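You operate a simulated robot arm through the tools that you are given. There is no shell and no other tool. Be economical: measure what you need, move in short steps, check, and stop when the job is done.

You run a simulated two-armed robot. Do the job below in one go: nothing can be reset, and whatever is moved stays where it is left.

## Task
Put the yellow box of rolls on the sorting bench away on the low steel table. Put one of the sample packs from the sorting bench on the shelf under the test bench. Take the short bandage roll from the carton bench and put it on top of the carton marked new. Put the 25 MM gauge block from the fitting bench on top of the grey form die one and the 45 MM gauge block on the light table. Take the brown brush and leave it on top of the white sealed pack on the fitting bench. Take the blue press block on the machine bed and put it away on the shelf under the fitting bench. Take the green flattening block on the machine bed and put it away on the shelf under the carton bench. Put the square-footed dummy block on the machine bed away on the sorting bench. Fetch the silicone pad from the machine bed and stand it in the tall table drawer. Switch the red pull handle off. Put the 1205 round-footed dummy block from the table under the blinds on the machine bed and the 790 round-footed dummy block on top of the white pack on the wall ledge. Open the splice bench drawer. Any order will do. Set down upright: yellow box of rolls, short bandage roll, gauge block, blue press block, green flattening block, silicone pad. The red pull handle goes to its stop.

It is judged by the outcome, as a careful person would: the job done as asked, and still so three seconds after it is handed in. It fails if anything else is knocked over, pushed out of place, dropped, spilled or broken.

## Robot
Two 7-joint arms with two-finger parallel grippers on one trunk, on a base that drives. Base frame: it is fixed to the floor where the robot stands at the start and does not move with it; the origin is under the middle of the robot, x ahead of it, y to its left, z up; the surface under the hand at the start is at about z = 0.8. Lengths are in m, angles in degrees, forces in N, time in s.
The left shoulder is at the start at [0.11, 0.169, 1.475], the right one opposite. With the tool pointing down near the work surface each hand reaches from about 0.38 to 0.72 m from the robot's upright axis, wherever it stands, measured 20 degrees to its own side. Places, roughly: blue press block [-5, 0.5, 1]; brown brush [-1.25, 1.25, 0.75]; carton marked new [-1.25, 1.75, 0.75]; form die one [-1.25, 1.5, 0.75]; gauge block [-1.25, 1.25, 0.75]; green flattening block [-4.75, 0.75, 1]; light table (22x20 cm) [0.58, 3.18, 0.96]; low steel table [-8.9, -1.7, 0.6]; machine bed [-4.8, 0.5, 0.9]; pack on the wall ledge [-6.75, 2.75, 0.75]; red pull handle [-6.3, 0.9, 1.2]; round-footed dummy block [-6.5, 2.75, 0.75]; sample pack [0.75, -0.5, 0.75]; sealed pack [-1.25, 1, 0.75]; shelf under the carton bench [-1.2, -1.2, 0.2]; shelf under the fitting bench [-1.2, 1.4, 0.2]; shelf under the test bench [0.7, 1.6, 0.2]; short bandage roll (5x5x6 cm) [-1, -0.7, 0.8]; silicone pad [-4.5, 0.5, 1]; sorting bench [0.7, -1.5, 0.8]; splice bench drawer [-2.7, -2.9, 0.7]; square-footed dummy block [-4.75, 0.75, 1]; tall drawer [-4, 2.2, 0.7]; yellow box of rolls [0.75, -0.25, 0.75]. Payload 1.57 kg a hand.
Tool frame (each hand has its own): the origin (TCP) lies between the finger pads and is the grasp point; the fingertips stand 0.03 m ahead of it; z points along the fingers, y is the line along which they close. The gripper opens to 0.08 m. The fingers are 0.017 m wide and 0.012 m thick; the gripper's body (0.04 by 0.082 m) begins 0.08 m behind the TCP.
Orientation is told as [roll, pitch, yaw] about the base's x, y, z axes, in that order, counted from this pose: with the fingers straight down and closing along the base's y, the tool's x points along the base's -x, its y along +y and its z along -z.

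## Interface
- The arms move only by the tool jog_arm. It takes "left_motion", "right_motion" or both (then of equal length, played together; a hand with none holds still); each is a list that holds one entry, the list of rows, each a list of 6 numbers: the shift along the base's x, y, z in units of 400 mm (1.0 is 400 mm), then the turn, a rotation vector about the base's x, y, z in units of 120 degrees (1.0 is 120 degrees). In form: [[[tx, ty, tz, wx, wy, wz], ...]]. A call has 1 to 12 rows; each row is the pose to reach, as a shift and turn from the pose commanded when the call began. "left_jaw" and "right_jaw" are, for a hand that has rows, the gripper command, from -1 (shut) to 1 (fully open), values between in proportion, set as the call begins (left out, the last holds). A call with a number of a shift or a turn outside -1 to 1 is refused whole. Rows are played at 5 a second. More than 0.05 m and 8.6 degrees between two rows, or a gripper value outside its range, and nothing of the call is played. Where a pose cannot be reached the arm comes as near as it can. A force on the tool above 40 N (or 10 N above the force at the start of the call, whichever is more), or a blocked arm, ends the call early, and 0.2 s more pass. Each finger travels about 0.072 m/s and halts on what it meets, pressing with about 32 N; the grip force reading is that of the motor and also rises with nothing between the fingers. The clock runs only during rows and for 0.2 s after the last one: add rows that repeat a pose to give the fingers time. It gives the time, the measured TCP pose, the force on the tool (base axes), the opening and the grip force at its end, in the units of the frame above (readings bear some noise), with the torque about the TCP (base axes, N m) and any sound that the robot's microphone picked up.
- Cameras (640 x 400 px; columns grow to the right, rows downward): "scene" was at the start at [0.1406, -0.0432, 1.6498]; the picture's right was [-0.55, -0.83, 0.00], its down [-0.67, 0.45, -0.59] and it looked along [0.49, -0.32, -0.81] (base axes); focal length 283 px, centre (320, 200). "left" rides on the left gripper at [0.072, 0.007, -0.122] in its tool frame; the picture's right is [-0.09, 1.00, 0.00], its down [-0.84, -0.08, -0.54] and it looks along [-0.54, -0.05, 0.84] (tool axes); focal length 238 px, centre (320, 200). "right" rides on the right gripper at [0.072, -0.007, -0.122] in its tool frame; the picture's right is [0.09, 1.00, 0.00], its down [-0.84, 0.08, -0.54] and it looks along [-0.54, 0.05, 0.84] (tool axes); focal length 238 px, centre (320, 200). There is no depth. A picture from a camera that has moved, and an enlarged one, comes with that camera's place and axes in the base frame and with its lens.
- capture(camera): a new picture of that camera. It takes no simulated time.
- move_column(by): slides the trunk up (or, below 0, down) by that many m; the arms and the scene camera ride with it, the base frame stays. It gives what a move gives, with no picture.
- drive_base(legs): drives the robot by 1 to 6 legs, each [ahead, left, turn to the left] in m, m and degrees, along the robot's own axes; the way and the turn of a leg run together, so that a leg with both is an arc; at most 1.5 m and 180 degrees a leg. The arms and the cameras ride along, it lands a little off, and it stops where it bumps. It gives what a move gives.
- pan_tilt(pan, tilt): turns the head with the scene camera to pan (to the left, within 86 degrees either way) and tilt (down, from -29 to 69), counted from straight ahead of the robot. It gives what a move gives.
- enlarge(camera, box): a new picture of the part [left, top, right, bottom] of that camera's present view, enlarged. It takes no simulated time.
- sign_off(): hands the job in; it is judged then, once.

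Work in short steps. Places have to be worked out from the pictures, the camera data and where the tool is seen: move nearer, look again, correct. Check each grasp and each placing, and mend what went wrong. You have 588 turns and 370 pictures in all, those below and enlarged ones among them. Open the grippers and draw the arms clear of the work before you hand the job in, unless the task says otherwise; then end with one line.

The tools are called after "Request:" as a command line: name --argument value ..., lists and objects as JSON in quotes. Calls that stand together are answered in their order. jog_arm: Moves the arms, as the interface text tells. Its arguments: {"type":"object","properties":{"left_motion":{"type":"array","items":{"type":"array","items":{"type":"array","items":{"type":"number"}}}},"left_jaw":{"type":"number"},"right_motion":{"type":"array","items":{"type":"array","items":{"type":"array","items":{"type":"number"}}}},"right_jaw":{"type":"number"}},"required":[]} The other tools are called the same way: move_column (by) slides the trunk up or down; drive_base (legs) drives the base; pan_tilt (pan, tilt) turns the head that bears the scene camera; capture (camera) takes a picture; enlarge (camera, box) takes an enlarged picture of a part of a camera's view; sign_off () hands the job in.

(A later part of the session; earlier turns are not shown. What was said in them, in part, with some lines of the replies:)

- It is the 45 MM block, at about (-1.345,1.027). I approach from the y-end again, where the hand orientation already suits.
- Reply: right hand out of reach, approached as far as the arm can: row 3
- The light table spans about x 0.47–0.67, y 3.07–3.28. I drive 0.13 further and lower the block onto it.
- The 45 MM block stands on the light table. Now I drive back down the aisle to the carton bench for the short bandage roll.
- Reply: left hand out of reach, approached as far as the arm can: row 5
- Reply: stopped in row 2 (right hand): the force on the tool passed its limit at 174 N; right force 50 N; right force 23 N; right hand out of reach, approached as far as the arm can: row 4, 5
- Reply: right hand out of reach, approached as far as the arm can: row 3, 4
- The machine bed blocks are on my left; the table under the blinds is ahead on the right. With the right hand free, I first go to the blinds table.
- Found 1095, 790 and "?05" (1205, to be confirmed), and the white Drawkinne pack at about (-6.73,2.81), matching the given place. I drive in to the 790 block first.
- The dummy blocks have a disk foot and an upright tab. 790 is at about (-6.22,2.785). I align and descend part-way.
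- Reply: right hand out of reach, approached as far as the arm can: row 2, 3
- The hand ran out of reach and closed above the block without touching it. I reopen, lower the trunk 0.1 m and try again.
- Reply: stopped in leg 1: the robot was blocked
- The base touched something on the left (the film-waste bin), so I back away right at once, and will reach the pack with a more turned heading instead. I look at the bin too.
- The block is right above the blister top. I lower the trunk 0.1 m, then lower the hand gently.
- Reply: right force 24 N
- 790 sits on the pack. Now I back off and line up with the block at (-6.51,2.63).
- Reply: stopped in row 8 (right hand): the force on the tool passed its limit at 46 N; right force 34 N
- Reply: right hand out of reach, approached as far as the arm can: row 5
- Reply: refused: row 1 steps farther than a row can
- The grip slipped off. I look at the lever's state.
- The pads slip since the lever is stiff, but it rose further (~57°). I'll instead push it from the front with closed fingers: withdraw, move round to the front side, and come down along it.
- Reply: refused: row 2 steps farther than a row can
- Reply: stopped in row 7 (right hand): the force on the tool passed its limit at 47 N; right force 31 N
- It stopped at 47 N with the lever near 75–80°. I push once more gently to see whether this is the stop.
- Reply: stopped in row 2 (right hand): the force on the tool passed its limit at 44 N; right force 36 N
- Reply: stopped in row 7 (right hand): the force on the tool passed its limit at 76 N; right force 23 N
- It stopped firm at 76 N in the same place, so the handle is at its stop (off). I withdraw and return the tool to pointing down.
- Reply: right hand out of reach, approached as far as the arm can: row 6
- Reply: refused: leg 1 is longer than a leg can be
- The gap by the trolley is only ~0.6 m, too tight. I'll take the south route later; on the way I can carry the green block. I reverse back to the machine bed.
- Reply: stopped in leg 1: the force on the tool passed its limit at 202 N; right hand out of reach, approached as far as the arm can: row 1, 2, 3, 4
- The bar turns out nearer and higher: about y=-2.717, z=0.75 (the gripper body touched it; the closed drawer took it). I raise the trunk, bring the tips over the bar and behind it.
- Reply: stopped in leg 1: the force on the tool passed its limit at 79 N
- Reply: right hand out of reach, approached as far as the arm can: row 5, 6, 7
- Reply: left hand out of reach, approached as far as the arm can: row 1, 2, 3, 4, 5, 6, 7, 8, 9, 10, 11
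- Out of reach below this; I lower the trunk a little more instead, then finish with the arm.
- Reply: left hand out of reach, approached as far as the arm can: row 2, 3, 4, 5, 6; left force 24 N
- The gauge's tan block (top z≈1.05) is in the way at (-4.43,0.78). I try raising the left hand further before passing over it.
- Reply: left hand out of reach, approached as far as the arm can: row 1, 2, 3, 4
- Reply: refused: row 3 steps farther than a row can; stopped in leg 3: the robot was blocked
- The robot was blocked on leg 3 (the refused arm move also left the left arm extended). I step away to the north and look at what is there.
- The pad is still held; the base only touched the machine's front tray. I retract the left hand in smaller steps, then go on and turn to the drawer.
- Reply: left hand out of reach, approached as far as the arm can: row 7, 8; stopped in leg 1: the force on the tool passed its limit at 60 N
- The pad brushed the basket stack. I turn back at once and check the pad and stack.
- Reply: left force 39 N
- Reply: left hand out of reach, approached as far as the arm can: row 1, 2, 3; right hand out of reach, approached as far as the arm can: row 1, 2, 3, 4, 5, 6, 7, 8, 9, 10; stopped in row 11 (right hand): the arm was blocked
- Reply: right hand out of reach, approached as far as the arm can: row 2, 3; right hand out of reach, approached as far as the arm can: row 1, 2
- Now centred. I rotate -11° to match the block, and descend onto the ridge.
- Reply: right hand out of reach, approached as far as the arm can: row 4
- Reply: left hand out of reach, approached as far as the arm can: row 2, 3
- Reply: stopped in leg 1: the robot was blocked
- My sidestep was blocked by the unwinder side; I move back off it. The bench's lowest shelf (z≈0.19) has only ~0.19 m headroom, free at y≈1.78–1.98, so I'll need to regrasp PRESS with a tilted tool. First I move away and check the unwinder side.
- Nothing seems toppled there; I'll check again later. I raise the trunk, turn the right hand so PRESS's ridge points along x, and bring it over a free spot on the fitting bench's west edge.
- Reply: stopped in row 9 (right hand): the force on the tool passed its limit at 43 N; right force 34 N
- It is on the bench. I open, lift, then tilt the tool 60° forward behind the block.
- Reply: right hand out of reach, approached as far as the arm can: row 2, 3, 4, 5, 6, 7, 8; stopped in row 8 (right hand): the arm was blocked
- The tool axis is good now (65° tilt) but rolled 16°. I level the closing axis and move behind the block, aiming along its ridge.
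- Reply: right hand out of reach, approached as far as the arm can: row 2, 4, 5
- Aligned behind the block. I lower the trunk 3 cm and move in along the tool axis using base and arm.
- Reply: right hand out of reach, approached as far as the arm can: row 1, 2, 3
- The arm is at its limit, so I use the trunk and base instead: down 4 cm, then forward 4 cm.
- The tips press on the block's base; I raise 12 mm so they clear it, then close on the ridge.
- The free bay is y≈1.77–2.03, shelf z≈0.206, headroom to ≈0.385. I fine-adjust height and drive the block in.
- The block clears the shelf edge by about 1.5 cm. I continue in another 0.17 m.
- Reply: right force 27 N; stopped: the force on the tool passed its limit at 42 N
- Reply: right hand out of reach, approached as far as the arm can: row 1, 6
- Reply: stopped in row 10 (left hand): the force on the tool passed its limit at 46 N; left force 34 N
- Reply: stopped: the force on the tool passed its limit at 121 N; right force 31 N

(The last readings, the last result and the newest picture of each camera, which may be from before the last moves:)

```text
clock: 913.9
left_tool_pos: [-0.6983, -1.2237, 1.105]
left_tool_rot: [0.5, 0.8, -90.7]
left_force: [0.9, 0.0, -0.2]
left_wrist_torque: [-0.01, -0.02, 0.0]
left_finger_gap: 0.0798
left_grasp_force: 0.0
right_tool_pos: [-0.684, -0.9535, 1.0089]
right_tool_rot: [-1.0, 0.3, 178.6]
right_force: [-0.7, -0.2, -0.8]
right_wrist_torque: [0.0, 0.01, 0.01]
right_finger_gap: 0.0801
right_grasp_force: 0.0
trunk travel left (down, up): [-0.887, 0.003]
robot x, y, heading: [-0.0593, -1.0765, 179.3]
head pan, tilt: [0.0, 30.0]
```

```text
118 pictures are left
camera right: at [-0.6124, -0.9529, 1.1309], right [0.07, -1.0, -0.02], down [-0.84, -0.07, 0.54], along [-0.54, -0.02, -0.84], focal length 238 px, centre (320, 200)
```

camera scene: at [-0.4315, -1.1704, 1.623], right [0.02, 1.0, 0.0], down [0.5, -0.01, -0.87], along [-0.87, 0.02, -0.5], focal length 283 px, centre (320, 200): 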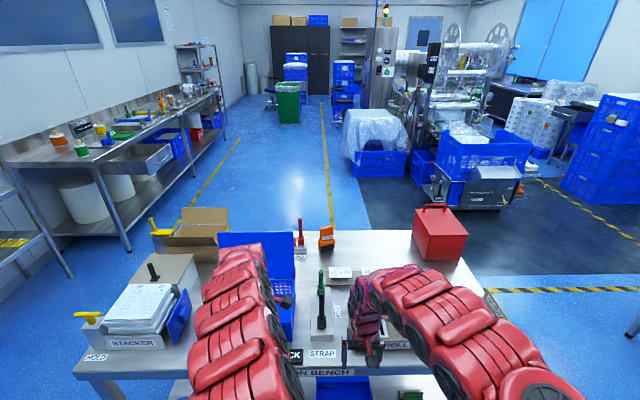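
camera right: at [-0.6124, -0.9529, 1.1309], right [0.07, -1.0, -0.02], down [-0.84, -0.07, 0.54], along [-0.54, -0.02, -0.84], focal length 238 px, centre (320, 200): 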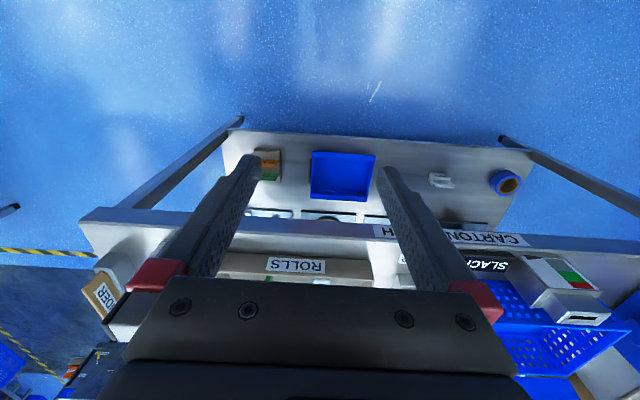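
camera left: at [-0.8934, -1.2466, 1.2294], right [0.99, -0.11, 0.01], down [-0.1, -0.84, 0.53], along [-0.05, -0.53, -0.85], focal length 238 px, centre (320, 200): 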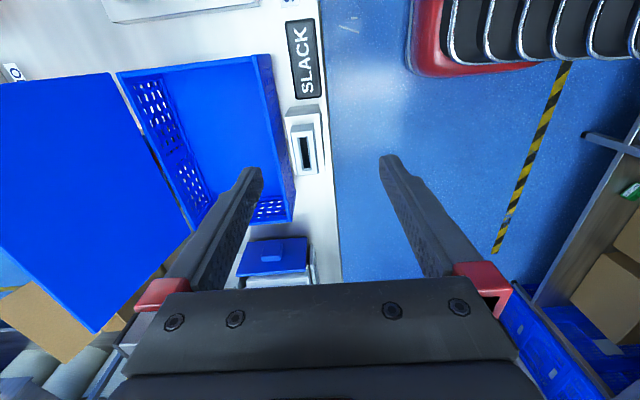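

All still in place. The carton shelf has a free spot around (-0.98,-1.33). I now drive back to the machine for the green block.

Request:
drive_base --legs '[[0, -1.17, 0], [1.4, 0, 0], [0.85, 0, 0], [0, -1.45, 0], [1.4, 0, 0], [0.9, -0.12, 0]]'

Request:
pan_tilt --pan 0 --tilt 40

Request:
capture --camera "scene"

```text
clock: 940.8
left_tool_pos: [-3.4847, 1.543, 1.1075]
left_tool_rot: [0.5, 0.7, -92.5]
left_force: [0.1, 0.0, -0.3]
left_wrist_torque: [0.01, 0.01, 0.0]
left_finger_gap: 0.08
left_grasp_force: 0.1
right_tool_pos: [-3.464, 1.8131, 1.0102]
right_tool_rot: [-1.0, 0.2, 177.0]
right_force: [-0.4, -0.3, -0.5]
right_wrist_torque: [-0.02, 0.0, -0.01]
right_finger_gap: 0.0802
right_grasp_force: 0.1
trunk travel left (down, up): [-0.887, 0.003]
robot x, y, heading: [-2.8495, 1.6706, 177.5]
head pan, tilt: [0.0, 30.0]
stopped in leg 5: the robot was blocked; the commanded pose is now the measured one
```

```text
clock: 941.5
left_tool_pos: [-3.4927, 1.5443, 1.1033]
left_tool_rot: [0.7, 0.7, -92.5]
left_force: [-0.8, -0.7, -0.4]
left_wrist_torque: [0.04, -0.05, 0.01]
left_finger_gap: 0.0799
left_grasp_force: 0.1
right_tool_pos: [-3.4705, 1.8122, 1.0072]
right_tool_rot: [-1.0, 0.5, 177.0]
right_force: [0.6, -0.1, -0.7]
right_wrist_torque: [-0.01, -0.05, 0.02]
right_finger_gap: 0.0799
right_grasp_force: 0.0
trunk travel left (down, up): [-0.887, 0.003]
robot x, y, heading: [-2.8495, 1.672, 177.4]
head pan, tilt: [0.0, 40.0]
```

```text
117 pictures are left
camera scene: at [-3.0196, 1.6772, 1.7669], right [0.04, 1.0, 0.0], down [0.64, -0.03, -0.76], along [-0.76, 0.03, -0.64], focal length 283 px, centre (320, 200)
```

scene: 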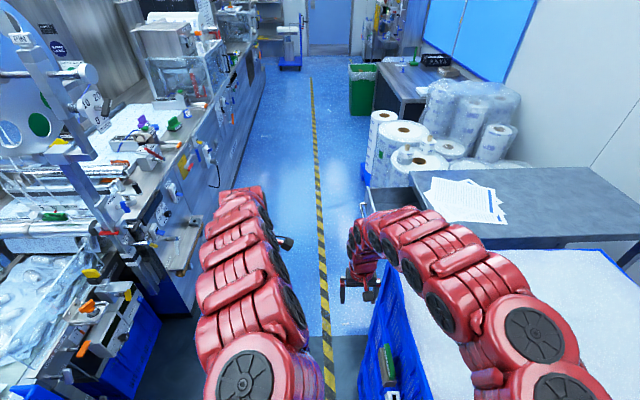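

I drifted too far north and touched the basket stack; I step back south and continue.

Request:
drive_base --legs '[[0.0, 0.17, 2.5]]'

Request:
capture --camera "right"

```text
clock: 943.0
left_tool_pos: [-3.4863, 1.3483, 1.1078]
left_tool_rot: [0.6, 0.6, -90.0]
left_force: [0.1, 0.0, 0.4]
left_wrist_torque: [-0.02, -0.01, 0.0]
left_finger_gap: 0.0799
left_grasp_force: 0.0
right_tool_pos: [-3.4759, 1.6176, 1.0086]
right_tool_rot: [-0.8, 0.3, 179.3]
right_force: [0.0, -0.5, 0.3]
right_wrist_torque: [0.01, -0.04, -0.03]
right_finger_gap: 0.08
right_grasp_force: 0.1
trunk travel left (down, up): [-0.887, 0.003]
robot x, y, heading: [-2.8501, 1.5038, 179.6]
head pan, tilt: [0.0, 40.0]
```

```text
116 pictures are left
camera right: at [-3.4049, 1.6205, 1.1313], right [0.08, -1.0, -0.01], down [-0.84, -0.07, 0.54], along [-0.54, -0.03, -0.84], focal length 238 px, centre (320, 200)
```

right: 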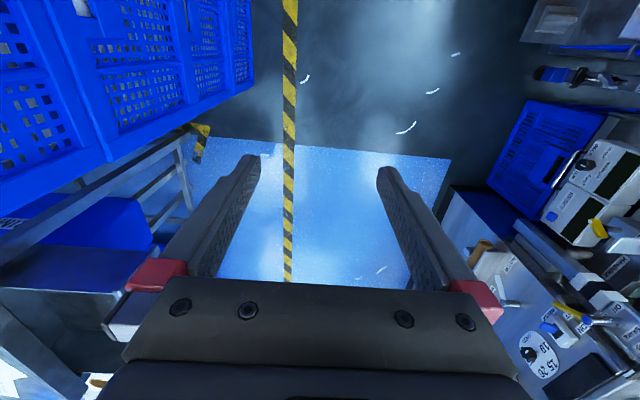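

I continue west along y≈1.5 to x≈-4.7, turn to the bed and rotate the right hand for the green block.

Request:
drive_base --legs '[[1.4, 0, 0], [0.45, -0.12, 0], [0, 0, 90]]'

Request:
jog_arm --right_motion '[[[0, 0, 0, 0, 0, -0.068], [0, 0, 0, 0, 0, -0.136], [0, 0, 0, 0, 0, -0.204], [0, 0, 0, 0, 0, -0.272], [0, 0, 0, 0, 0, -0.34], [0, 0, 0, 0, 0, -0.408], [0, 0, 0, 0, 0, -0.476], [0, 0, 0, 0, 0, -0.544], [0, 0, 0, 0, 0, -0.612], [0, 0, 0, 0, 0, -0.68], [0, 0, 0, 0, 0, -0.74]]]'

Request:
capture --camera "right"

Request:
capture --camera "scene"

```text
clock: 956.2
left_tool_pos: [-4.5791, 1.0043, 1.1065]
left_tool_rot: [0.5, 0.6, -1.7]
left_force: [0.6, -0.2, 0.3]
left_wrist_torque: [-0.01, 0.01, 0.01]
left_finger_gap: 0.0798
left_grasp_force: 0.0
right_tool_pos: [-4.8487, 1.0242, 1.0094]
right_tool_rot: [-0.9, 0.3, -92.5]
right_force: [-0.1, -1.0, 0.3]
right_wrist_torque: [0.01, 0.02, 0.0]
right_finger_gap: 0.0801
right_grasp_force: 0.0
trunk travel left (down, up): [-0.887, 0.003]
robot x, y, heading: [-4.7145, 1.6428, -92.0]
head pan, tilt: [0.0, 40.0]
```

```text
clock: 958.6
left_tool_pos: [-4.5787, 1.0052, 1.1066]
left_tool_rot: [0.6, 0.7, -1.8]
left_force: [1.0, 0.9, 0.5]
left_wrist_torque: [0.01, 0.01, -0.01]
left_finger_gap: 0.08
left_grasp_force: 0.1
right_tool_pos: [-4.8494, 1.0254, 1.0094]
right_tool_rot: [-0.9, 0.3, 178.7]
right_force: [-0.2, 0.4, -0.5]
right_wrist_torque: [0.0, -0.02, 0.0]
right_finger_gap: 0.08
right_grasp_force: 0.1
trunk travel left (down, up): [-0.887, 0.003]
robot x, y, heading: [-4.7152, 1.6474, -91.9]
head pan, tilt: [0.0, 40.0]
```

```text
115 pictures are left
camera right: at [-4.7764, 1.026, 1.1311], right [0.07, -1.0, -0.02], down [-0.84, -0.07, 0.54], along [-0.54, -0.02, -0.84], focal length 238 px, centre (320, 200)
```

right: 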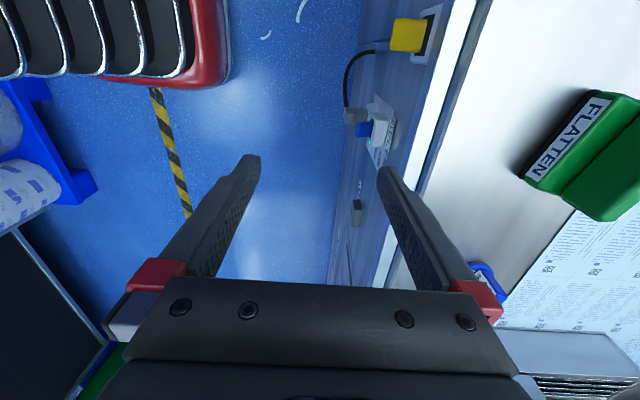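

```text
114 pictures are left
camera scene: at [-4.7204, 1.4764, 1.7674], right [-1.0, 0.03, 0.0], down [0.02, 0.64, -0.77], along [-0.02, -0.77, -0.64], focal length 283 px, centre (320, 200)
```

scene: 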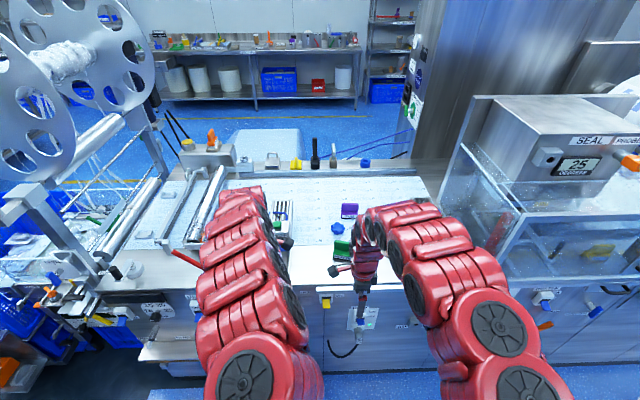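

I raise the left hand well clear of EMBOSS, fine-rotate the right, then drive in over FLATTEN.

Request:
jog_arm --left_motion '[[[0, -0.05, 0.06, 0, 0, 0], [0, -0.12, 0.12, 0, 0, 0], [0, -0.18, 0.16, 0, 0, 0], [0, -0.22, 0.18, 0, 0, 0]]]' --right_motion '[[[0, 0, 0.03, 0, 0, -0.04], [0, 0, 0.06, 0, 0, -0.08], [0, 0, 0.08, 0, 0, -0.08], [0, 0, 0.08, 0, 0, -0.08]]]'

Request:
drive_base --legs '[[0.24, 0, 2]]'

Request:
capture --camera "right"

```text
clock: 959.6
left_tool_pos: [-4.5796, 0.9174, 1.1777]
left_tool_rot: [0.7, 0.8, -1.8]
left_force: [0.9, 0.0, -0.7]
left_wrist_torque: [0.01, 0.0, 0.04]
left_finger_gap: 0.0799
left_grasp_force: 0.1
right_tool_pos: [-4.847, 1.0229, 1.0413]
right_tool_rot: [-0.9, 0.4, 169.1]
right_force: [-0.1, 0.0, 0.2]
right_wrist_torque: [-0.02, -0.01, 0.01]
right_finger_gap: 0.0798
right_grasp_force: 0.1
trunk travel left (down, up): [-0.887, 0.003]
robot x, y, heading: [-4.7163, 1.6476, -91.7]
head pan, tilt: [0.0, 40.0]
```

```text
clock: 961.4
left_tool_pos: [-4.559, 0.6848, 1.1791]
left_tool_rot: [0.5, 0.7, -0.1]
left_force: [0.1, 0.0, -0.3]
left_wrist_torque: [-0.01, 0.06, -0.02]
left_finger_gap: 0.0798
left_grasp_force: 0.1
right_tool_pos: [-4.832, 0.783, 1.0419]
right_tool_rot: [-0.8, 0.2, 171.0]
right_force: [-0.5, 0.7, -0.5]
right_wrist_torque: [-0.02, -0.01, 0.02]
right_finger_gap: 0.08
right_grasp_force: 0.1
trunk travel left (down, up): [-0.887, 0.003]
robot x, y, heading: [-4.719, 1.4071, -89.8]
head pan, tilt: [0.0, 40.0]
```

```text
113 pictures are left
camera right: at [-4.7604, 0.7754, 1.1643], right [-0.06, -1.0, -0.01], down [-0.84, 0.05, 0.54], along [-0.53, 0.05, -0.84], focal length 238 px, centre (320, 200)
```

right: 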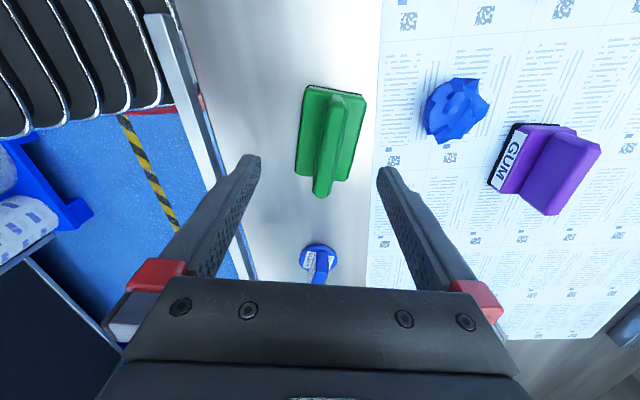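

Request:
jog_arm --right_motion '[[[0, -0.015, -0.06, 0, 0, -0.03], [0, -0.025, -0.12, 0, 0, -0.06], [0, -0.025, -0.165, 0, 0, -0.06], [0, -0.025, -0.19, 0, 0, -0.06]]]'

Request:
capture --camera "right"

```text
clock: 962.4
left_tool_pos: [-4.5592, 0.6843, 1.1776]
left_tool_rot: [0.5, 0.7, 0.0]
left_force: [0.2, -0.5, -0.4]
left_wrist_torque: [-0.05, 0.01, 0.01]
left_finger_gap: 0.0799
left_grasp_force: 0.0
right_tool_pos: [-4.834, 0.7732, 0.9649]
right_tool_rot: [-1.0, 0.3, 163.7]
right_force: [-0.4, -0.5, -0.1]
right_wrist_torque: [0.0, 0.05, 0.02]
right_finger_gap: 0.08
right_grasp_force: 0.0
trunk travel left (down, up): [-0.887, 0.003]
robot x, y, heading: [-4.7202, 1.4095, -89.9]
head pan, tilt: [0.0, 40.0]
```

```text
112 pictures are left
camera right: at [-4.7631, 0.7563, 1.0867], right [-0.19, -0.98, -0.02], down [-0.83, 0.15, 0.54], along [-0.52, 0.12, -0.84], focal length 238 px, centre (320, 200)
```

right: 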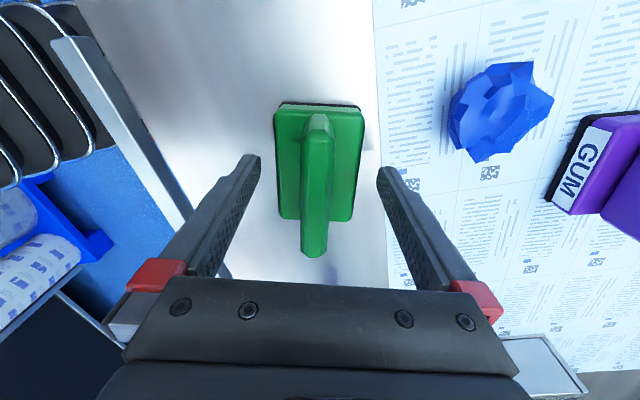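

Perfectly straddling the ridge. I close and lift.

Request:
jog_arm --right_motion '[[[0, 0, 0, 0, 0, 0], [0, 0, 0, 0, 0, 0], [0, 0, 0, 0, 0, 0], [0, 0, 0, 0, 0, 0], [0, 0, 0, 0, 0, 0]]]' --right_jaw -1

Request:
jog_arm --right_motion '[[[0, 0, 0.06, 0, 0, 0], [0, 0, 0.14, 0, 0, 0], [0, 0, 0.22, 0, 0, 0], [0, 0, 0.28, 0, 0, 0]]]'

Request:
capture --camera "right"

```text
clock: 963.6
left_tool_pos: [-4.5609, 0.6852, 1.1784]
left_tool_rot: [0.6, 0.7, -0.1]
left_force: [-0.4, -0.2, 0.3]
left_wrist_torque: [0.03, -0.01, 0.01]
left_finger_gap: 0.0799
left_grasp_force: 0.0
right_tool_pos: [-4.8331, 0.7719, 0.9658]
right_tool_rot: [-0.9, 0.4, 163.8]
right_force: [0.1, -0.1, 0.1]
right_wrist_torque: [-0.04, 0.0, 0.01]
right_finger_gap: 0.0178
right_grasp_force: 31.7
trunk travel left (down, up): [-0.887, 0.003]
robot x, y, heading: [-4.7181, 1.4087, -90.1]
head pan, tilt: [0.0, 40.0]
```

```text
clock: 964.6
left_tool_pos: [-4.561, 0.685, 1.1785]
left_tool_rot: [0.6, 0.6, 0.1]
left_force: [-0.9, 0.3, 0.3]
left_wrist_torque: [-0.01, -0.01, 0.03]
left_finger_gap: 0.08
left_grasp_force: 0.0
right_tool_pos: [-4.8321, 0.7746, 1.0771]
right_tool_rot: [-1.2, 0.5, 163.9]
right_force: [0.3, 0.5, -1.3]
right_wrist_torque: [0.01, 0.0, 0.01]
right_finger_gap: 0.0176
right_grasp_force: 32.1
trunk travel left (down, up): [-0.887, 0.003]
robot x, y, heading: [-4.7169, 1.4088, -90.0]
head pan, tilt: [0.0, 40.0]
```

```text
111 pictures are left
camera right: at [-4.7618, 0.7571, 1.1993], right [-0.19, -0.98, -0.02], down [-0.83, 0.15, 0.53], along [-0.52, 0.12, -0.85], focal length 238 px, centre (320, 200)
```

right: 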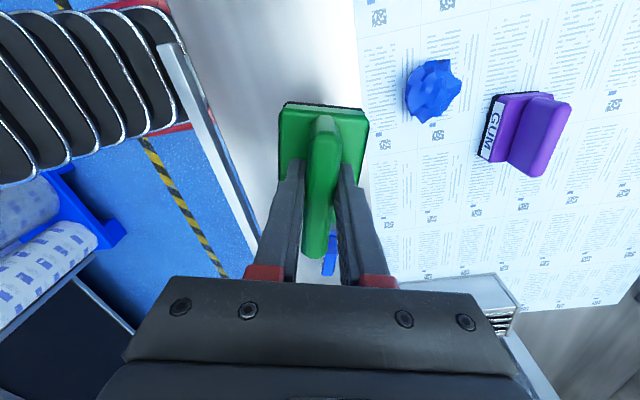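

Green is held. I back out, retract the left hand, and drive to the carton bench's east side.

Request:
drive_base --legs '[[-0.33, 0, 0]]'

Request:
jog_arm --left_motion '[[[0, 0.04, -0.1, 0, 0, 0], [0, 0.09, -0.2, 0, 0, 0], [0, 0.15, -0.3, 0, 0, 0], [0, 0.22, -0.385, 0, 0, 0], [0, 0.3, -0.465, 0, 0, 0], [0, 0.38, -0.54, 0, 0, 0]]]'

Request:
drive_base --legs '[[0, 0, 90], [0, -0.2, 0], [1.4, 0, 0], [1.0, 0, 0], [0, -1.45, 0]]'

```text
clock: 966.8
left_tool_pos: [-4.5631, 1.0074, 1.1776]
left_tool_rot: [0.7, 0.7, -0.2]
left_force: [0.3, -1.2, -0.3]
left_wrist_torque: [0.06, 0.02, -0.02]
left_finger_gap: 0.08
left_grasp_force: 0.0
right_tool_pos: [-4.8335, 1.0984, 1.0766]
right_tool_rot: [-1.0, 0.3, 163.5]
right_force: [0.7, 1.1, -1.7]
right_wrist_torque: [0.03, 0.0, 0.0]
right_finger_gap: 0.0176
right_grasp_force: 31.8
trunk travel left (down, up): [-0.887, 0.003]
robot x, y, heading: [-4.7178, 1.7336, -90.2]
head pan, tilt: [0.0, 40.0]
```

```text
clock: 968.1
left_tool_pos: [-4.5637, 1.1625, 0.9648]
left_tool_rot: [0.5, 0.8, -0.3]
left_force: [0.3, 0.0, 0.3]
left_wrist_torque: [0.01, 0.02, 0.0]
left_finger_gap: 0.08
left_grasp_force: 0.0
right_tool_pos: [-4.8338, 1.1007, 1.0784]
right_tool_rot: [-0.9, 0.3, 163.4]
right_force: [0.3, -0.4, -2.5]
right_wrist_torque: [-0.02, 0.0, -0.04]
right_finger_gap: 0.0179
right_grasp_force: 32.3
trunk travel left (down, up): [-0.887, 0.003]
robot x, y, heading: [-4.7191, 1.7319, -90.1]
head pan, tilt: [0.0, 40.0]
```

```text
clock: 991.7
left_tool_pos: [-1.7446, 0.2282, 0.9634]
left_tool_rot: [0.7, 0.8, 89.6]
left_force: [0.2, -0.5, 0.5]
left_wrist_torque: [0.01, 0.02, 0.01]
left_finger_gap: 0.0798
left_grasp_force: 0.0
right_tool_pos: [-1.6832, -0.0429, 1.0769]
right_tool_rot: [-0.9, 0.4, -106.5]
right_force: [0.3, 0.0, -1.1]
right_wrist_torque: [0.0, -0.02, 0.0]
right_finger_gap: 0.0179
right_grasp_force: 31.5
trunk travel left (down, up): [-0.887, 0.003]
robot x, y, heading: [-2.3204, 0.0729, -0.2]
head pan, tilt: [0.0, 40.0]
```

Through the gap next: I drive into the east aisle, turn to heading -140° and come alongside the carton bench.

Request:
drive_base --legs '[[1.4, 0, 0], [0.75, 0, 0], [0, 0, -140], [0.694, 0.827, 0]]'

Request:
move_column --by -0.4

Request:
move_column --by -0.2

Request:
pan_tilt --pan -35 --tilt 35

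Request:
capture --camera "scene"

```text
clock: 1013.4
left_tool_pos: [-0.4899, -1.4987, 0.9636]
left_tool_rot: [0.6, 0.6, -50.3]
left_force: [0.7, -0.1, 0.9]
left_wrist_torque: [0.0, -0.01, 0.02]
left_finger_gap: 0.0797
left_grasp_force: 0.2
right_tool_pos: [-0.7094, -1.3317, 1.0776]
right_tool_rot: [-0.9, 0.3, 113.5]
right_force: [0.5, 0.2, -2.8]
right_wrist_torque: [-0.05, 0.0, -0.02]
right_finger_gap: 0.0179
right_grasp_force: 31.7
trunk travel left (down, up): [-0.887, 0.003]
robot x, y, heading: [-0.1483, -1.0137, -140.5]
head pan, tilt: [0.0, 40.0]
```

```text
clock: 1017.2
left_tool_pos: [-0.4887, -1.4998, 0.5636]
left_tool_rot: [0.6, 0.8, -50.2]
left_force: [-0.2, -0.1, 0.2]
left_wrist_torque: [0.02, 0.03, 0.02]
left_finger_gap: 0.0797
left_grasp_force: 0.1
right_tool_pos: [-0.7089, -1.3332, 0.6778]
right_tool_rot: [-0.9, 0.4, 113.4]
right_force: [-0.3, -0.1, -0.9]
right_wrist_torque: [0.05, 0.04, 0.01]
right_finger_gap: 0.0177
right_grasp_force: 32.4
trunk travel left (down, up): [-0.487, 0.403]
robot x, y, heading: [-0.1513, -1.0159, -140.6]
head pan, tilt: [0.0, 40.0]
```

```text
clock: 1019.4
left_tool_pos: [-0.4904, -1.5003, 0.3644]
left_tool_rot: [0.5, 0.6, -50.4]
left_force: [0.7, -0.2, 0.4]
left_wrist_torque: [0.0, 0.02, 0.02]
left_finger_gap: 0.0799
left_grasp_force: 0.1
right_tool_pos: [-0.7091, -1.3322, 0.4765]
right_tool_rot: [-1.0, 0.2, 113.4]
right_force: [0.0, 0.4, -1.7]
right_wrist_torque: [-0.01, 0.01, -0.01]
right_finger_gap: 0.0175
right_grasp_force: 32.0
trunk travel left (down, up): [-0.287, 0.603]
robot x, y, heading: [-0.1553, -1.0184, -140.7]
head pan, tilt: [0.0, 40.0]
```

```text
clock: 1020.4
left_tool_pos: [-0.4902, -1.5008, 0.364]
left_tool_rot: [0.7, 0.6, -50.3]
left_force: [-0.5, -0.4, -0.4]
left_wrist_torque: [-0.01, 0.02, 0.0]
left_finger_gap: 0.0802
left_grasp_force: 0.0
right_tool_pos: [-0.7098, -1.3324, 0.4766]
right_tool_rot: [-0.9, 0.3, 113.3]
right_force: [0.0, 0.1, -2.0]
right_wrist_torque: [-0.03, 0.02, 0.0]
right_finger_gap: 0.0178
right_grasp_force: 32.0
trunk travel left (down, up): [-0.287, 0.603]
robot x, y, heading: [-0.1537, -1.0164, -140.8]
head pan, tilt: [-35.0, 35.0]
```

```text
110 pictures are left
camera scene: at [-0.3012, -1.0767, 1.1749], right [-0.08, 1.0, 0.0], down [0.57, 0.05, -0.82], along [-0.82, -0.07, -0.57], focal length 283 px, centre (320, 200)
```

scene: 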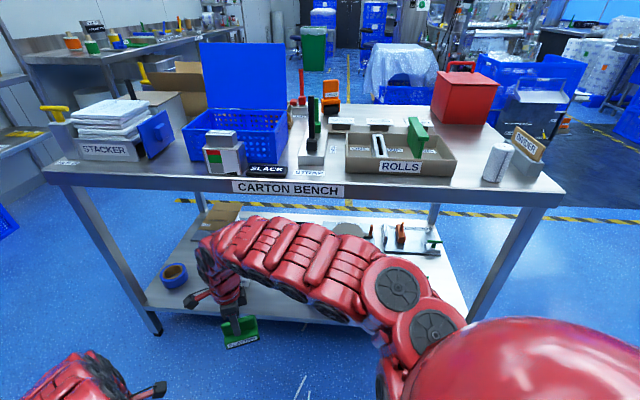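

The shelf front is clear at y≈-1.22…-1.43. I drive the right hand in under the bench top.

Request:
drive_base --legs '[[0.2, -0.163, 0]]'

Request:
capture --camera "right"

Request:
capture --camera "scene"

```text
clock: 1021.9
left_tool_pos: [-0.6642, -1.4987, 0.367]
left_tool_rot: [0.4, 0.9, -50.3]
left_force: [0.0, -0.1, -0.3]
left_wrist_torque: [0.01, 0.01, 0.0]
left_finger_gap: 0.08
left_grasp_force: 0.1
right_tool_pos: [-0.8512, -1.3321, 0.4635]
right_tool_rot: [-3.3, -0.4, 116.3]
right_force: [0.4, 0.4, -1.6]
right_wrist_torque: [-0.02, -0.02, -0.02]
right_finger_gap: 0.0176
right_grasp_force: 32.1
trunk travel left (down, up): [-0.287, 0.603]
robot x, y, heading: [-0.323, -1.0148, -140.1]
head pan, tilt: [-35.0, 35.0]
stopped in leg 1: the robot was blocked; the commanded pose is now the measured one
```

```text
109 pictures are left
camera right: at [-0.8187, -1.3994, 0.5846], right [-0.85, -0.52, -0.06], down [-0.47, 0.7, 0.54], along [-0.24, 0.49, -0.84], focal length 238 px, centre (320, 200)
```

right: 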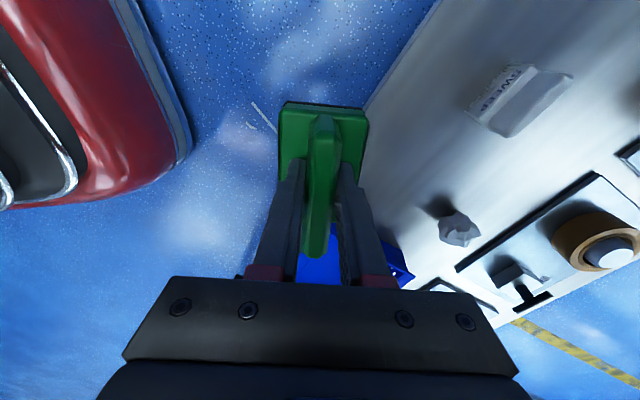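

```text
108 pictures are left
camera scene: at [-0.4719, -1.0744, 1.1761], right [-0.08, 1.0, 0.0], down [0.57, 0.05, -0.82], along [-0.82, -0.07, -0.57], focal length 283 px, centre (320, 200)
```

scene: 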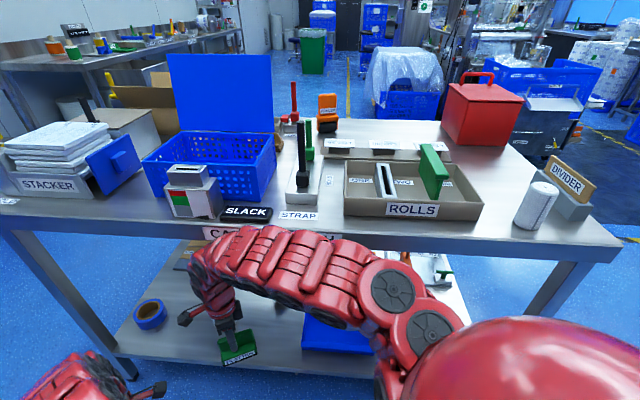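

The forearm met the bench edge since the trunk is still 0.1 m higher than last time. I back off and lower the trunk further before going in.

Request:
drive_base --legs '[[-0.12, 0.1, 0]]'

Request:
move_column --by -0.14

Request:
capture --camera "scene"

```text
clock: 1023.3
left_tool_pos: [-0.5088, -1.5008, 0.3627]
left_tool_rot: [0.5, 0.8, -50.2]
left_force: [-1.0, 0.0, 0.3]
left_wrist_torque: [0.03, -0.01, 0.0]
left_finger_gap: 0.0798
left_grasp_force: 0.0
right_tool_pos: [-0.6982, -1.3346, 0.4615]
right_tool_rot: [-3.4, -0.6, 116.3]
right_force: [0.6, 0.4, -1.6]
right_wrist_torque: [-0.03, 0.02, 0.01]
right_finger_gap: 0.0176
right_grasp_force: 31.9
trunk travel left (down, up): [-0.287, 0.603]
robot x, y, heading: [-0.1721, -1.0177, -140.2]
head pan, tilt: [-35.0, 35.0]
```

```text
clock: 1025.0
left_tool_pos: [-0.5077, -1.5012, 0.2244]
left_tool_rot: [0.6, 0.8, -50.3]
left_force: [0.1, -0.5, 0.7]
left_wrist_torque: [-0.04, 0.0, -0.03]
left_finger_gap: 0.0802
left_grasp_force: 0.1
right_tool_pos: [-0.698, -1.3335, 0.3215]
right_tool_rot: [-3.5, -0.5, 116.2]
right_force: [0.0, -0.3, -1.4]
right_wrist_torque: [-0.05, 0.04, 0.01]
right_finger_gap: 0.0178
right_grasp_force: 31.9
trunk travel left (down, up): [-0.147, 0.743]
robot x, y, heading: [-0.1741, -1.0139, -140.2]
head pan, tilt: [-35.0, 35.0]
```

```text
107 pictures are left
camera scene: at [-0.3201, -1.0772, 1.035], right [-0.08, 1.0, 0.0], down [0.57, 0.05, -0.82], along [-0.82, -0.07, -0.57], focal length 283 px, centre (320, 200)
```

scene: 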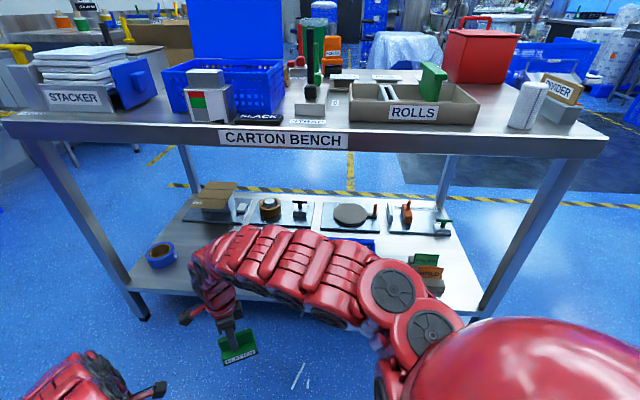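

Now the arm is well below the bench top. I level the tool and drive in.

Request:
jog_arm --right_motion '[[[0, 0, 0.01, -0.0125, 0.0255, 0], [0, 0, 0.01, -0.0125, 0.0255, 0]]]'

Request:
drive_base --legs '[[0.215, -0.185, 0]]'

Request:
capture --camera "right"

Request:
capture --camera "scene"

```text
clock: 1025.6
left_tool_pos: [-0.5084, -1.5022, 0.2242]
left_tool_rot: [0.6, 0.9, -50.2]
left_force: [-0.7, 0.0, -0.3]
left_wrist_torque: [0.02, 0.0, 0.01]
left_finger_gap: 0.0802
left_grasp_force: 0.1
right_tool_pos: [-0.7006, -1.3371, 0.3229]
right_tool_rot: [-0.2, -0.5, 116.1]
right_force: [0.3, 0.2, -2.7]
right_wrist_torque: [-0.02, 0.0, -0.05]
right_finger_gap: 0.0178
right_grasp_force: 32.0
right hand out of reach, approached as far as the arm can: row 1, 2
trunk travel left (down, up): [-0.147, 0.743]
robot x, y, heading: [-0.1704, -1.0159, -140.5]
head pan, tilt: [-35.0, 35.0]
```

```text
clock: 1027.6
left_tool_pos: [-0.7804, -1.4989, 0.2272]
left_tool_rot: [0.6, 0.7, -49.9]
left_force: [0.7, 0.3, -0.5]
left_wrist_torque: [-0.02, -0.03, -0.01]
left_finger_gap: 0.08
left_grasp_force: 0.2
right_tool_pos: [-0.9616, -1.3354, 0.3212]
right_tool_rot: [-0.8, -0.6, 117.4]
right_force: [-0.3, -0.3, -2.0]
right_wrist_torque: [-0.01, 0.0, 0.0]
right_finger_gap: 0.0178
right_grasp_force: 31.9
trunk travel left (down, up): [-0.147, 0.743]
robot x, y, heading: [-0.4452, -1.0122, -140.2]
head pan, tilt: [-35.0, 35.0]
stopped in leg 1: the robot was blocked; the commanded pose is now the measured one
```

```text
106 pictures are left
camera right: at [-0.9229, -1.4003, 0.4418], right [-0.84, -0.54, -0.01], down [-0.46, 0.7, 0.55], along [-0.29, 0.47, -0.83], focal length 238 px, centre (320, 200)
```

right: 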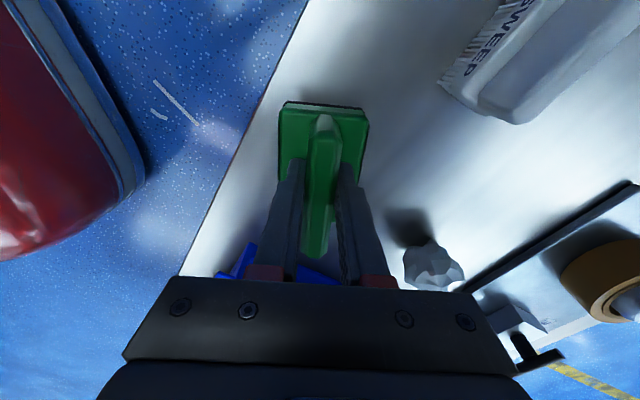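

```text
105 pictures are left
camera scene: at [-0.5918, -1.0724, 1.0358], right [-0.09, 1.0, 0.0], down [0.57, 0.05, -0.82], along [-0.82, -0.07, -0.57], focal length 283 px, centre (320, 200)
```

scene: 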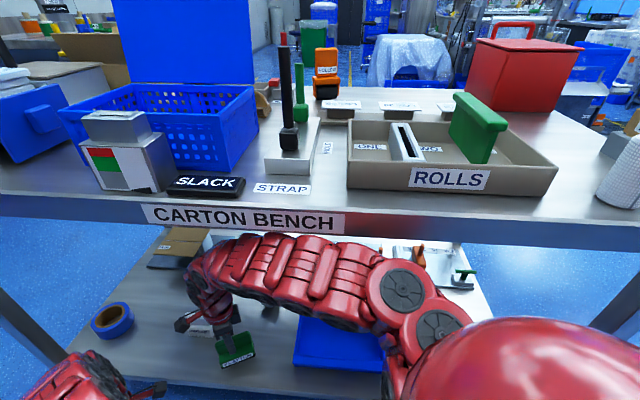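

The block is over the shelf, ~3 cm inside its edge and clear of other things. I lower gently with the trunk.

Request:
move_column --by -0.022

Request:
move_column --by -0.01

Request:
capture --camera "right"

```text
clock: 1028.3
left_tool_pos: [-0.7816, -1.4988, 0.2022]
left_tool_rot: [0.6, 0.9, -50.1]
left_force: [0.1, 0.1, 0.3]
left_wrist_torque: [0.0, -0.01, 0.0]
left_finger_gap: 0.0799
left_grasp_force: 0.1
right_tool_pos: [-0.9647, -1.3362, 0.2989]
right_tool_rot: [-0.7, -0.7, 117.4]
right_force: [-0.2, 0.0, -1.7]
right_wrist_torque: [-0.02, 0.0, 0.02]
right_finger_gap: 0.0178
right_grasp_force: 31.6
trunk travel left (down, up): [-0.125, 0.765]
robot x, y, heading: [-0.4476, -1.0061, -140.2]
head pan, tilt: [-35.0, 35.0]
```

```text
clock: 1028.8
left_tool_pos: [-0.782, -1.5, 0.1928]
left_tool_rot: [0.6, 0.7, -50.0]
left_force: [0.1, 1.2, 0.2]
left_wrist_torque: [-0.01, 0.03, -0.01]
left_finger_gap: 0.0802
left_grasp_force: 0.1
right_tool_pos: [-0.9637, -1.3365, 0.2879]
right_tool_rot: [-0.7, -0.6, 117.4]
right_force: [0.0, -0.2, -1.7]
right_wrist_torque: [-0.05, -0.01, -0.01]
right_finger_gap: 0.0177
right_grasp_force: 32.0
trunk travel left (down, up): [-0.115, 0.775]
robot x, y, heading: [-0.447, -1.0118, -140.0]
head pan, tilt: [-35.0, 35.0]
```

```text
104 pictures are left
camera right: at [-0.9255, -1.4015, 0.4085], right [-0.84, -0.54, -0.01], down [-0.46, 0.7, 0.55], along [-0.29, 0.47, -0.83], focal length 238 px, centre (320, 200)
```

right: 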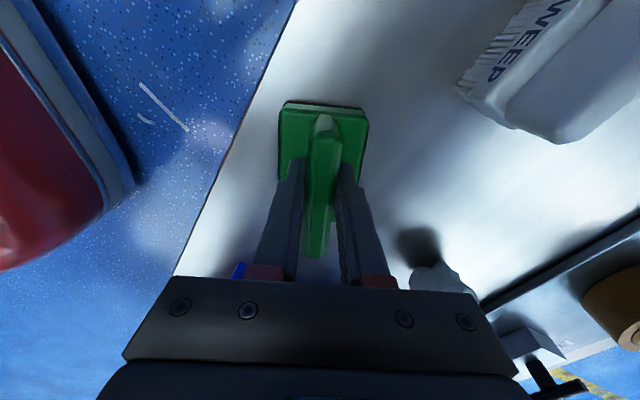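

Request:
jog_arm --right_motion '[[[0, 0, -0.01, 0, 0, 0], [0, 0, -0.02, 0, 0, 0], [0, 0, -0.03, 0, 0, 0], [0, 0, -0.04, 0, 0, 0], [0, 0, -0.05, 0, 0, 0], [0, 0, -0.06, 0, 0, 0], [0, 0, -0.07, 0, 0, 0]]]'

Request:
capture --camera "right"

```text
clock: 1029.5
left_tool_pos: [-0.7815, -1.4971, 0.1946]
left_tool_rot: [0.5, 0.8, -50.0]
left_force: [-0.4, -0.7, -0.4]
left_wrist_torque: [0.0, -0.01, 0.01]
left_finger_gap: 0.08
left_grasp_force: 0.0
right_tool_pos: [-0.9644, -1.3375, 0.283]
right_tool_rot: [-0.3, -0.6, 117.3]
right_force: [10.0, 6.3, 30.8]
right_wrist_torque: [-0.14, 0.15, -0.11]
right_finger_gap: 0.0179
right_grasp_force: 31.8
trunk travel left (down, up): [-0.115, 0.775]
robot x, y, heading: [-0.4464, -1.0122, -139.9]
head pan, tilt: [-35.0, 35.0]
stopped in row 3 (right hand): the force on the tool passed its limit at 42 N (the readings are from after the stop); the commanded pose is now the measured one
```

```text
103 pictures are left
camera right: at [-0.9259, -1.4013, 0.4046], right [-0.84, -0.54, -0.01], down [-0.45, 0.7, 0.55], along [-0.29, 0.47, -0.84], focal length 238 px, centre (320, 200)
```

right: 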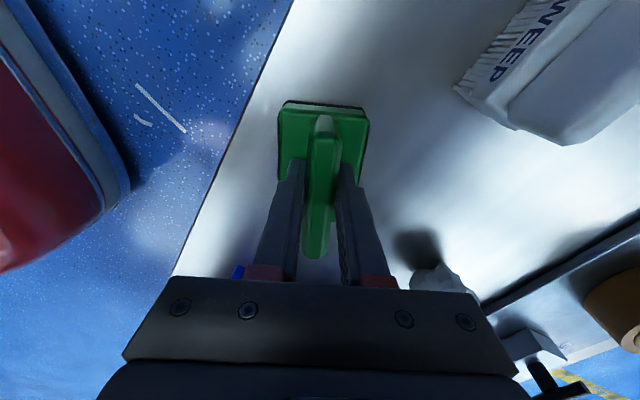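

Contact with the shelf. I release and lift clear inside the bay, then check.

Request:
jog_arm --right_motion '[[[0, 0, 0.006, 0, 0, 0], [0, 0, 0.006, 0, 0, 0], [0, 0, 0.006, 0, 0, 0], [0, 0, 0.006, 0, 0, 0]]]' --right_jaw 0.4

Request:
move_column --by 0.05

Request:
capture --camera "right"

```text
clock: 1030.5
left_tool_pos: [-0.782, -1.4983, 0.1926]
left_tool_rot: [0.6, 0.9, -50.0]
left_force: [-0.3, 0.5, -0.4]
left_wrist_torque: [0.01, 0.0, 0.0]
left_finger_gap: 0.0803
left_grasp_force: 0.1
right_tool_pos: [-0.9658, -1.3368, 0.2821]
right_tool_rot: [-0.6, -0.7, 117.4]
right_force: [0.1, -0.6, -0.7]
right_wrist_torque: [0.0, 0.0, 0.02]
right_finger_gap: 0.0561
right_grasp_force: 0.0
trunk travel left (down, up): [-0.115, 0.775]
robot x, y, heading: [-0.4472, -1.0126, -140.0]
head pan, tilt: [-35.0, 35.0]
```

```text
clock: 1031.5
left_tool_pos: [-0.7771, -1.4977, 0.2321]
left_tool_rot: [1.0, 0.7, -50.0]
left_force: [0.0, -0.9, 0.4]
left_wrist_torque: [-0.01, -0.01, 0.05]
left_finger_gap: 0.0799
left_grasp_force: 0.0
right_tool_pos: [-0.9506, -1.3361, 0.3155]
right_tool_rot: [-1.5, -0.7, 118.3]
right_force: [-0.8, -0.2, 0.5]
right_wrist_torque: [-0.01, 0.02, -0.02]
right_finger_gap: 0.0559
right_grasp_force: 0.0
trunk travel left (down, up): [-0.165, 0.725]
robot x, y, heading: [-0.4373, -1.0118, -140.1]
head pan, tilt: [-35.0, 35.0]
```

```text
102 pictures are left
camera right: at [-0.9132, -1.4008, 0.4366], right [-0.83, -0.55, -0.03], down [-0.48, 0.69, 0.55], along [-0.28, 0.47, -0.83], focal length 238 px, centre (320, 200)
```

right: 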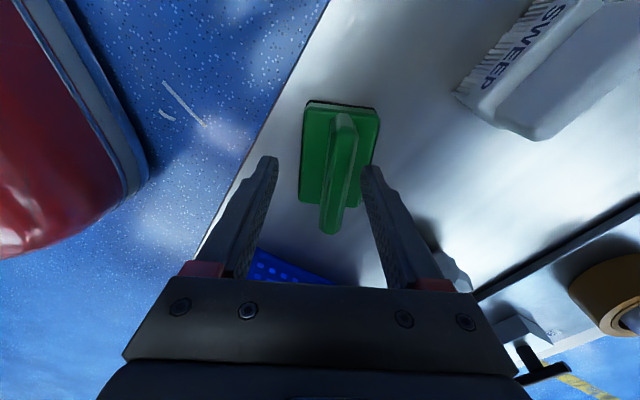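

The forearm brushes the bench edge when rising with the trunk; I raise just the hand by the arm so the fingers clear the ridge.

Request:
jog_arm --right_motion '[[[0, 0, 0.04, 0, 0, 0], [0, 0, 0.08, 0, 0, 0], [0, 0, 0.1, 0, 0, 0]]]'

Request:
capture --camera "right"

```text
clock: 1032.5
left_tool_pos: [-0.772, -1.5023, 0.2302]
left_tool_rot: [1.5, 0.8, -49.5]
left_force: [0.3, -0.1, -0.4]
left_wrist_torque: [0.02, 0.01, -0.02]
left_finger_gap: 0.08
left_grasp_force: 0.0
right_tool_pos: [-0.9348, -1.3565, 0.3363]
right_tool_rot: [-3.3, -1.2, 121.1]
right_force: [-0.1, 1.0, 0.3]
right_wrist_torque: [0.01, -0.03, 0.0]
right_finger_gap: 0.056
right_grasp_force: 0.0
right hand out of reach, approached as far as the arm can: row 1, 2, 3
trunk travel left (down, up): [-0.165, 0.725]
robot x, y, heading: [-0.4377, -1.0137, -139.8]
head pan, tilt: [-35.0, 35.0]
stopped in row 3 (right hand): the arm was blocked; the commanded pose is now the measured one
```

```text
101 pictures are left
camera right: at [-0.8964, -1.4219, 0.4579], right [-0.8, -0.59, -0.06], down [-0.52, 0.65, 0.55], along [-0.29, 0.48, -0.83], focal length 238 px, centre (320, 200)
```

right: 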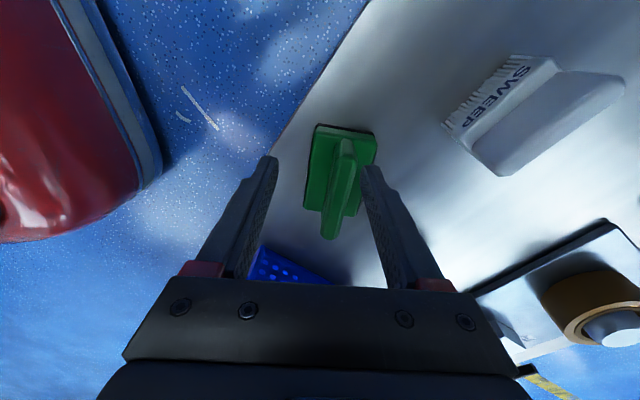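

The fingers are above the block, which stands upright. I back straight out.

Request:
drive_base --legs '[[-0.22, 0.185, 0]]'

Request:
capture --camera "scene"

Request:
capture --camera "right"

```text
clock: 1034.5
left_tool_pos: [-0.4846, -1.497, 0.2427]
left_tool_rot: [0.6, 0.8, -49.8]
left_force: [-0.3, 0.2, -0.5]
left_wrist_torque: [0.02, -0.02, 0.02]
left_finger_gap: 0.08
left_grasp_force: 0.0
right_tool_pos: [-0.6546, -1.35, 0.3574]
right_tool_rot: [-1.6, -1.1, 120.3]
right_force: [-0.3, 0.0, -0.2]
right_wrist_torque: [0.02, -0.03, -0.01]
right_finger_gap: 0.0559
right_grasp_force: 0.1
trunk travel left (down, up): [-0.165, 0.725]
robot x, y, heading: [-0.153, -1.0112, -140.0]
head pan, tilt: [-35.0, 35.0]
```

```text
100 pictures are left
camera scene: at [-0.2989, -1.072, 1.053], right [-0.09, 1.0, 0.0], down [0.57, 0.05, -0.82], along [-0.82, -0.07, -0.57], focal length 283 px, centre (320, 200)
```

scene: 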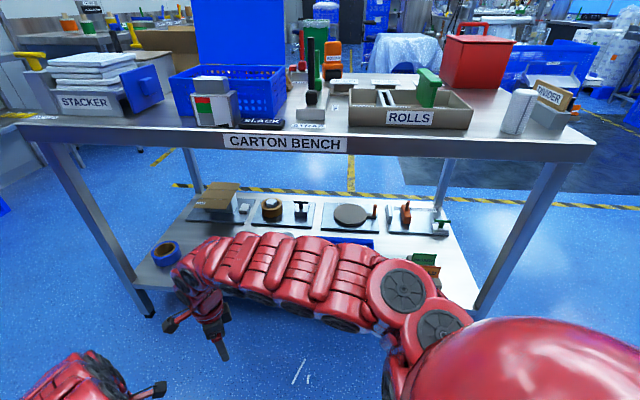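

```text
99 pictures are left
camera right: at [-0.6139, -1.4136, 0.4773], right [-0.81, -0.58, -0.03], down [-0.5, 0.67, 0.56], along [-0.3, 0.47, -0.83], focal length 238 px, centre (320, 200)
```

right: 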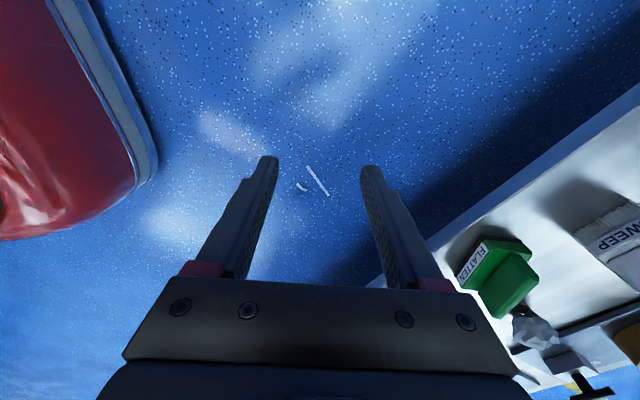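

FLATTEN stands upright on the shelf and the bench items are unchanged. I raise the trunk and replicate my early overview pose to compare the unwinder baskets with how they looked at the start.

Request:
move_column --by 0.4

Request:
move_column --by 0.325

Request:
drive_base --legs '[[0, 0, -40], [0, -1.1, 0]]'

Request:
pan_tilt --pan 0 --tilt 25

Request:
capture --camera "scene"

```text
clock: 1038.3
left_tool_pos: [-0.485, -1.4963, 0.6418]
left_tool_rot: [0.7, 0.8, -49.9]
left_force: [0.0, -0.4, 0.0]
left_wrist_torque: [0.02, -0.03, -0.01]
left_finger_gap: 0.0801
left_grasp_force: 0.2
right_tool_pos: [-0.6548, -1.3502, 0.7563]
right_tool_rot: [-1.5, -1.1, 120.3]
right_force: [0.2, -0.1, 0.4]
right_wrist_torque: [-0.03, -0.02, 0.0]
right_finger_gap: 0.0561
right_grasp_force: 0.0
trunk travel left (down, up): [-0.565, 0.325]
robot x, y, heading: [-0.1482, -1.0078, -140.0]
head pan, tilt: [-35.0, 35.0]
```

```text
clock: 1041.5
left_tool_pos: [-0.4848, -1.4977, 0.9665]
left_tool_rot: [0.7, 0.8, -49.7]
left_force: [0.3, 0.0, 0.0]
left_wrist_torque: [0.02, 0.02, 0.02]
left_finger_gap: 0.0801
left_grasp_force: 0.0
right_tool_pos: [-0.6551, -1.3502, 1.082]
right_tool_rot: [-1.6, -1.1, 120.4]
right_force: [-0.1, 0.1, -0.5]
right_wrist_torque: [0.0, 0.0, -0.02]
right_finger_gap: 0.0558
right_grasp_force: 0.1
trunk travel left (down, up): [-0.89, 0.0]
robot x, y, heading: [-0.1529, -1.0097, -139.9]
head pan, tilt: [-35.0, 35.0]
```

```text
clock: 1049.1
left_tool_pos: [-0.7003, -0.0354, 0.9682]
left_tool_rot: [0.6, 0.7, -91.8]
left_force: [-0.2, 0.6, 0.2]
left_wrist_torque: [-0.03, 0.01, -0.01]
left_finger_gap: 0.0801
left_grasp_force: 0.1
right_tool_pos: [-0.7282, 0.1865, 1.0822]
right_tool_rot: [-1.6, -1.2, 78.3]
right_force: [0.7, 0.3, 0.6]
right_wrist_torque: [0.01, 0.0, 0.01]
right_finger_gap: 0.0561
right_grasp_force: 0.1
trunk travel left (down, up): [-0.89, 0.0]
robot x, y, heading: [-0.127, 0.1013, 178.1]
head pan, tilt: [-35.0, 35.0]
```

```text
clock: 1050.1
left_tool_pos: [-0.7015, -0.0365, 0.9669]
left_tool_rot: [0.6, 0.8, -91.7]
left_force: [0.3, -0.1, 0.3]
left_wrist_torque: [0.01, 0.02, -0.02]
left_finger_gap: 0.0801
left_grasp_force: 0.1
right_tool_pos: [-0.7291, 0.1871, 1.0814]
right_tool_rot: [-1.6, -1.2, 78.3]
right_force: [-0.5, -0.4, -0.2]
right_wrist_torque: [-0.01, -0.02, -0.01]
right_finger_gap: 0.0559
right_grasp_force: 0.0
trunk travel left (down, up): [-0.89, 0.0]
robot x, y, heading: [-0.1283, 0.1002, 178.3]
head pan, tilt: [0.0, 25.0]
```

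```text
98 pictures are left
camera scene: at [-0.2985, 0.1047, 1.7937], right [0.03, 1.0, 0.0], down [0.42, -0.01, -0.91], along [-0.91, 0.03, -0.42], focal length 283 px, centre (320, 200)
```

scene: 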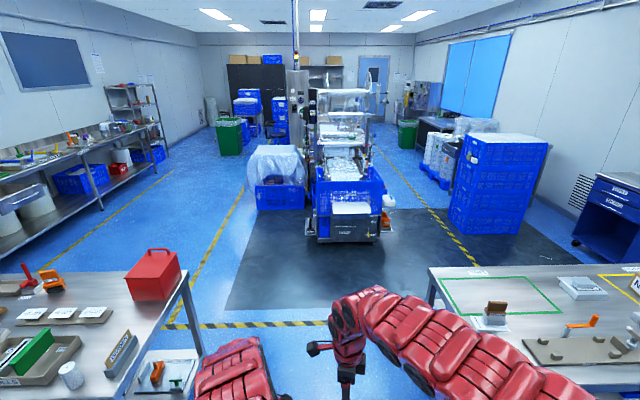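

Request:
enlarge --camera "scene" --box '[230, 90, 570, 290]'

```text
1.88 times, centred on (400, 190) of scene
camera zoom: at [-0.2985, 0.1047, 1.7937], right [0.03, 1.0, 0.0], down [0.42, -0.01, -0.91], along [-0.91, 0.03, -0.42], focal length 533 px, centre (169, 219)
```

zoom: 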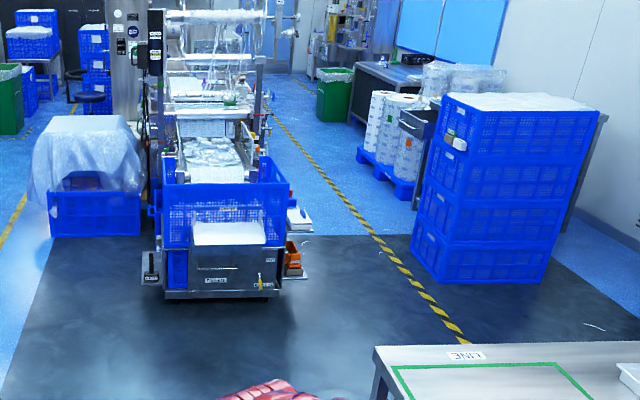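

The basket stack and unwinder look just as at the start, and the brush, die and carton are in order. I open the right hand fully and hand in.

Request:
jog_arm --right_motion '[[[0, 0, 0, 0, 0, 0], [0, 0, 0, 0, 0, 0], [0, 0, 0, 0, 0, 0]]]' --right_jaw 1

Request:
sign_off

```text
clock: 1050.9
left_tool_pos: [-0.7002, -0.0362, 0.9675]
left_tool_rot: [0.5, 0.8, -91.8]
left_force: [0.0, -0.6, -0.3]
left_wrist_torque: [0.0, -0.04, -0.01]
left_finger_gap: 0.08
left_grasp_force: 0.0
right_tool_pos: [-0.7298, 0.1867, 1.0817]
right_tool_rot: [-1.6, -1.1, 78.3]
right_force: [-0.1, 0.3, 0.5]
right_wrist_torque: [-0.01, 0.01, 0.01]
right_finger_gap: 0.0799
right_grasp_force: 0.0
trunk travel left (down, up): [-0.89, 0.0]
robot x, y, heading: [-0.1232, 0.1002, 178.0]
head pan, tilt: [0.0, 25.0]
```

```text
The job is handed in.
```

All the tasks are done and the job is handed in; along the way the robot bumped the film-waste bin, the basket stack, the machine front, the closed splice drawer and the carton bench, and none of them looked moved in the pictures I checked afterwards.
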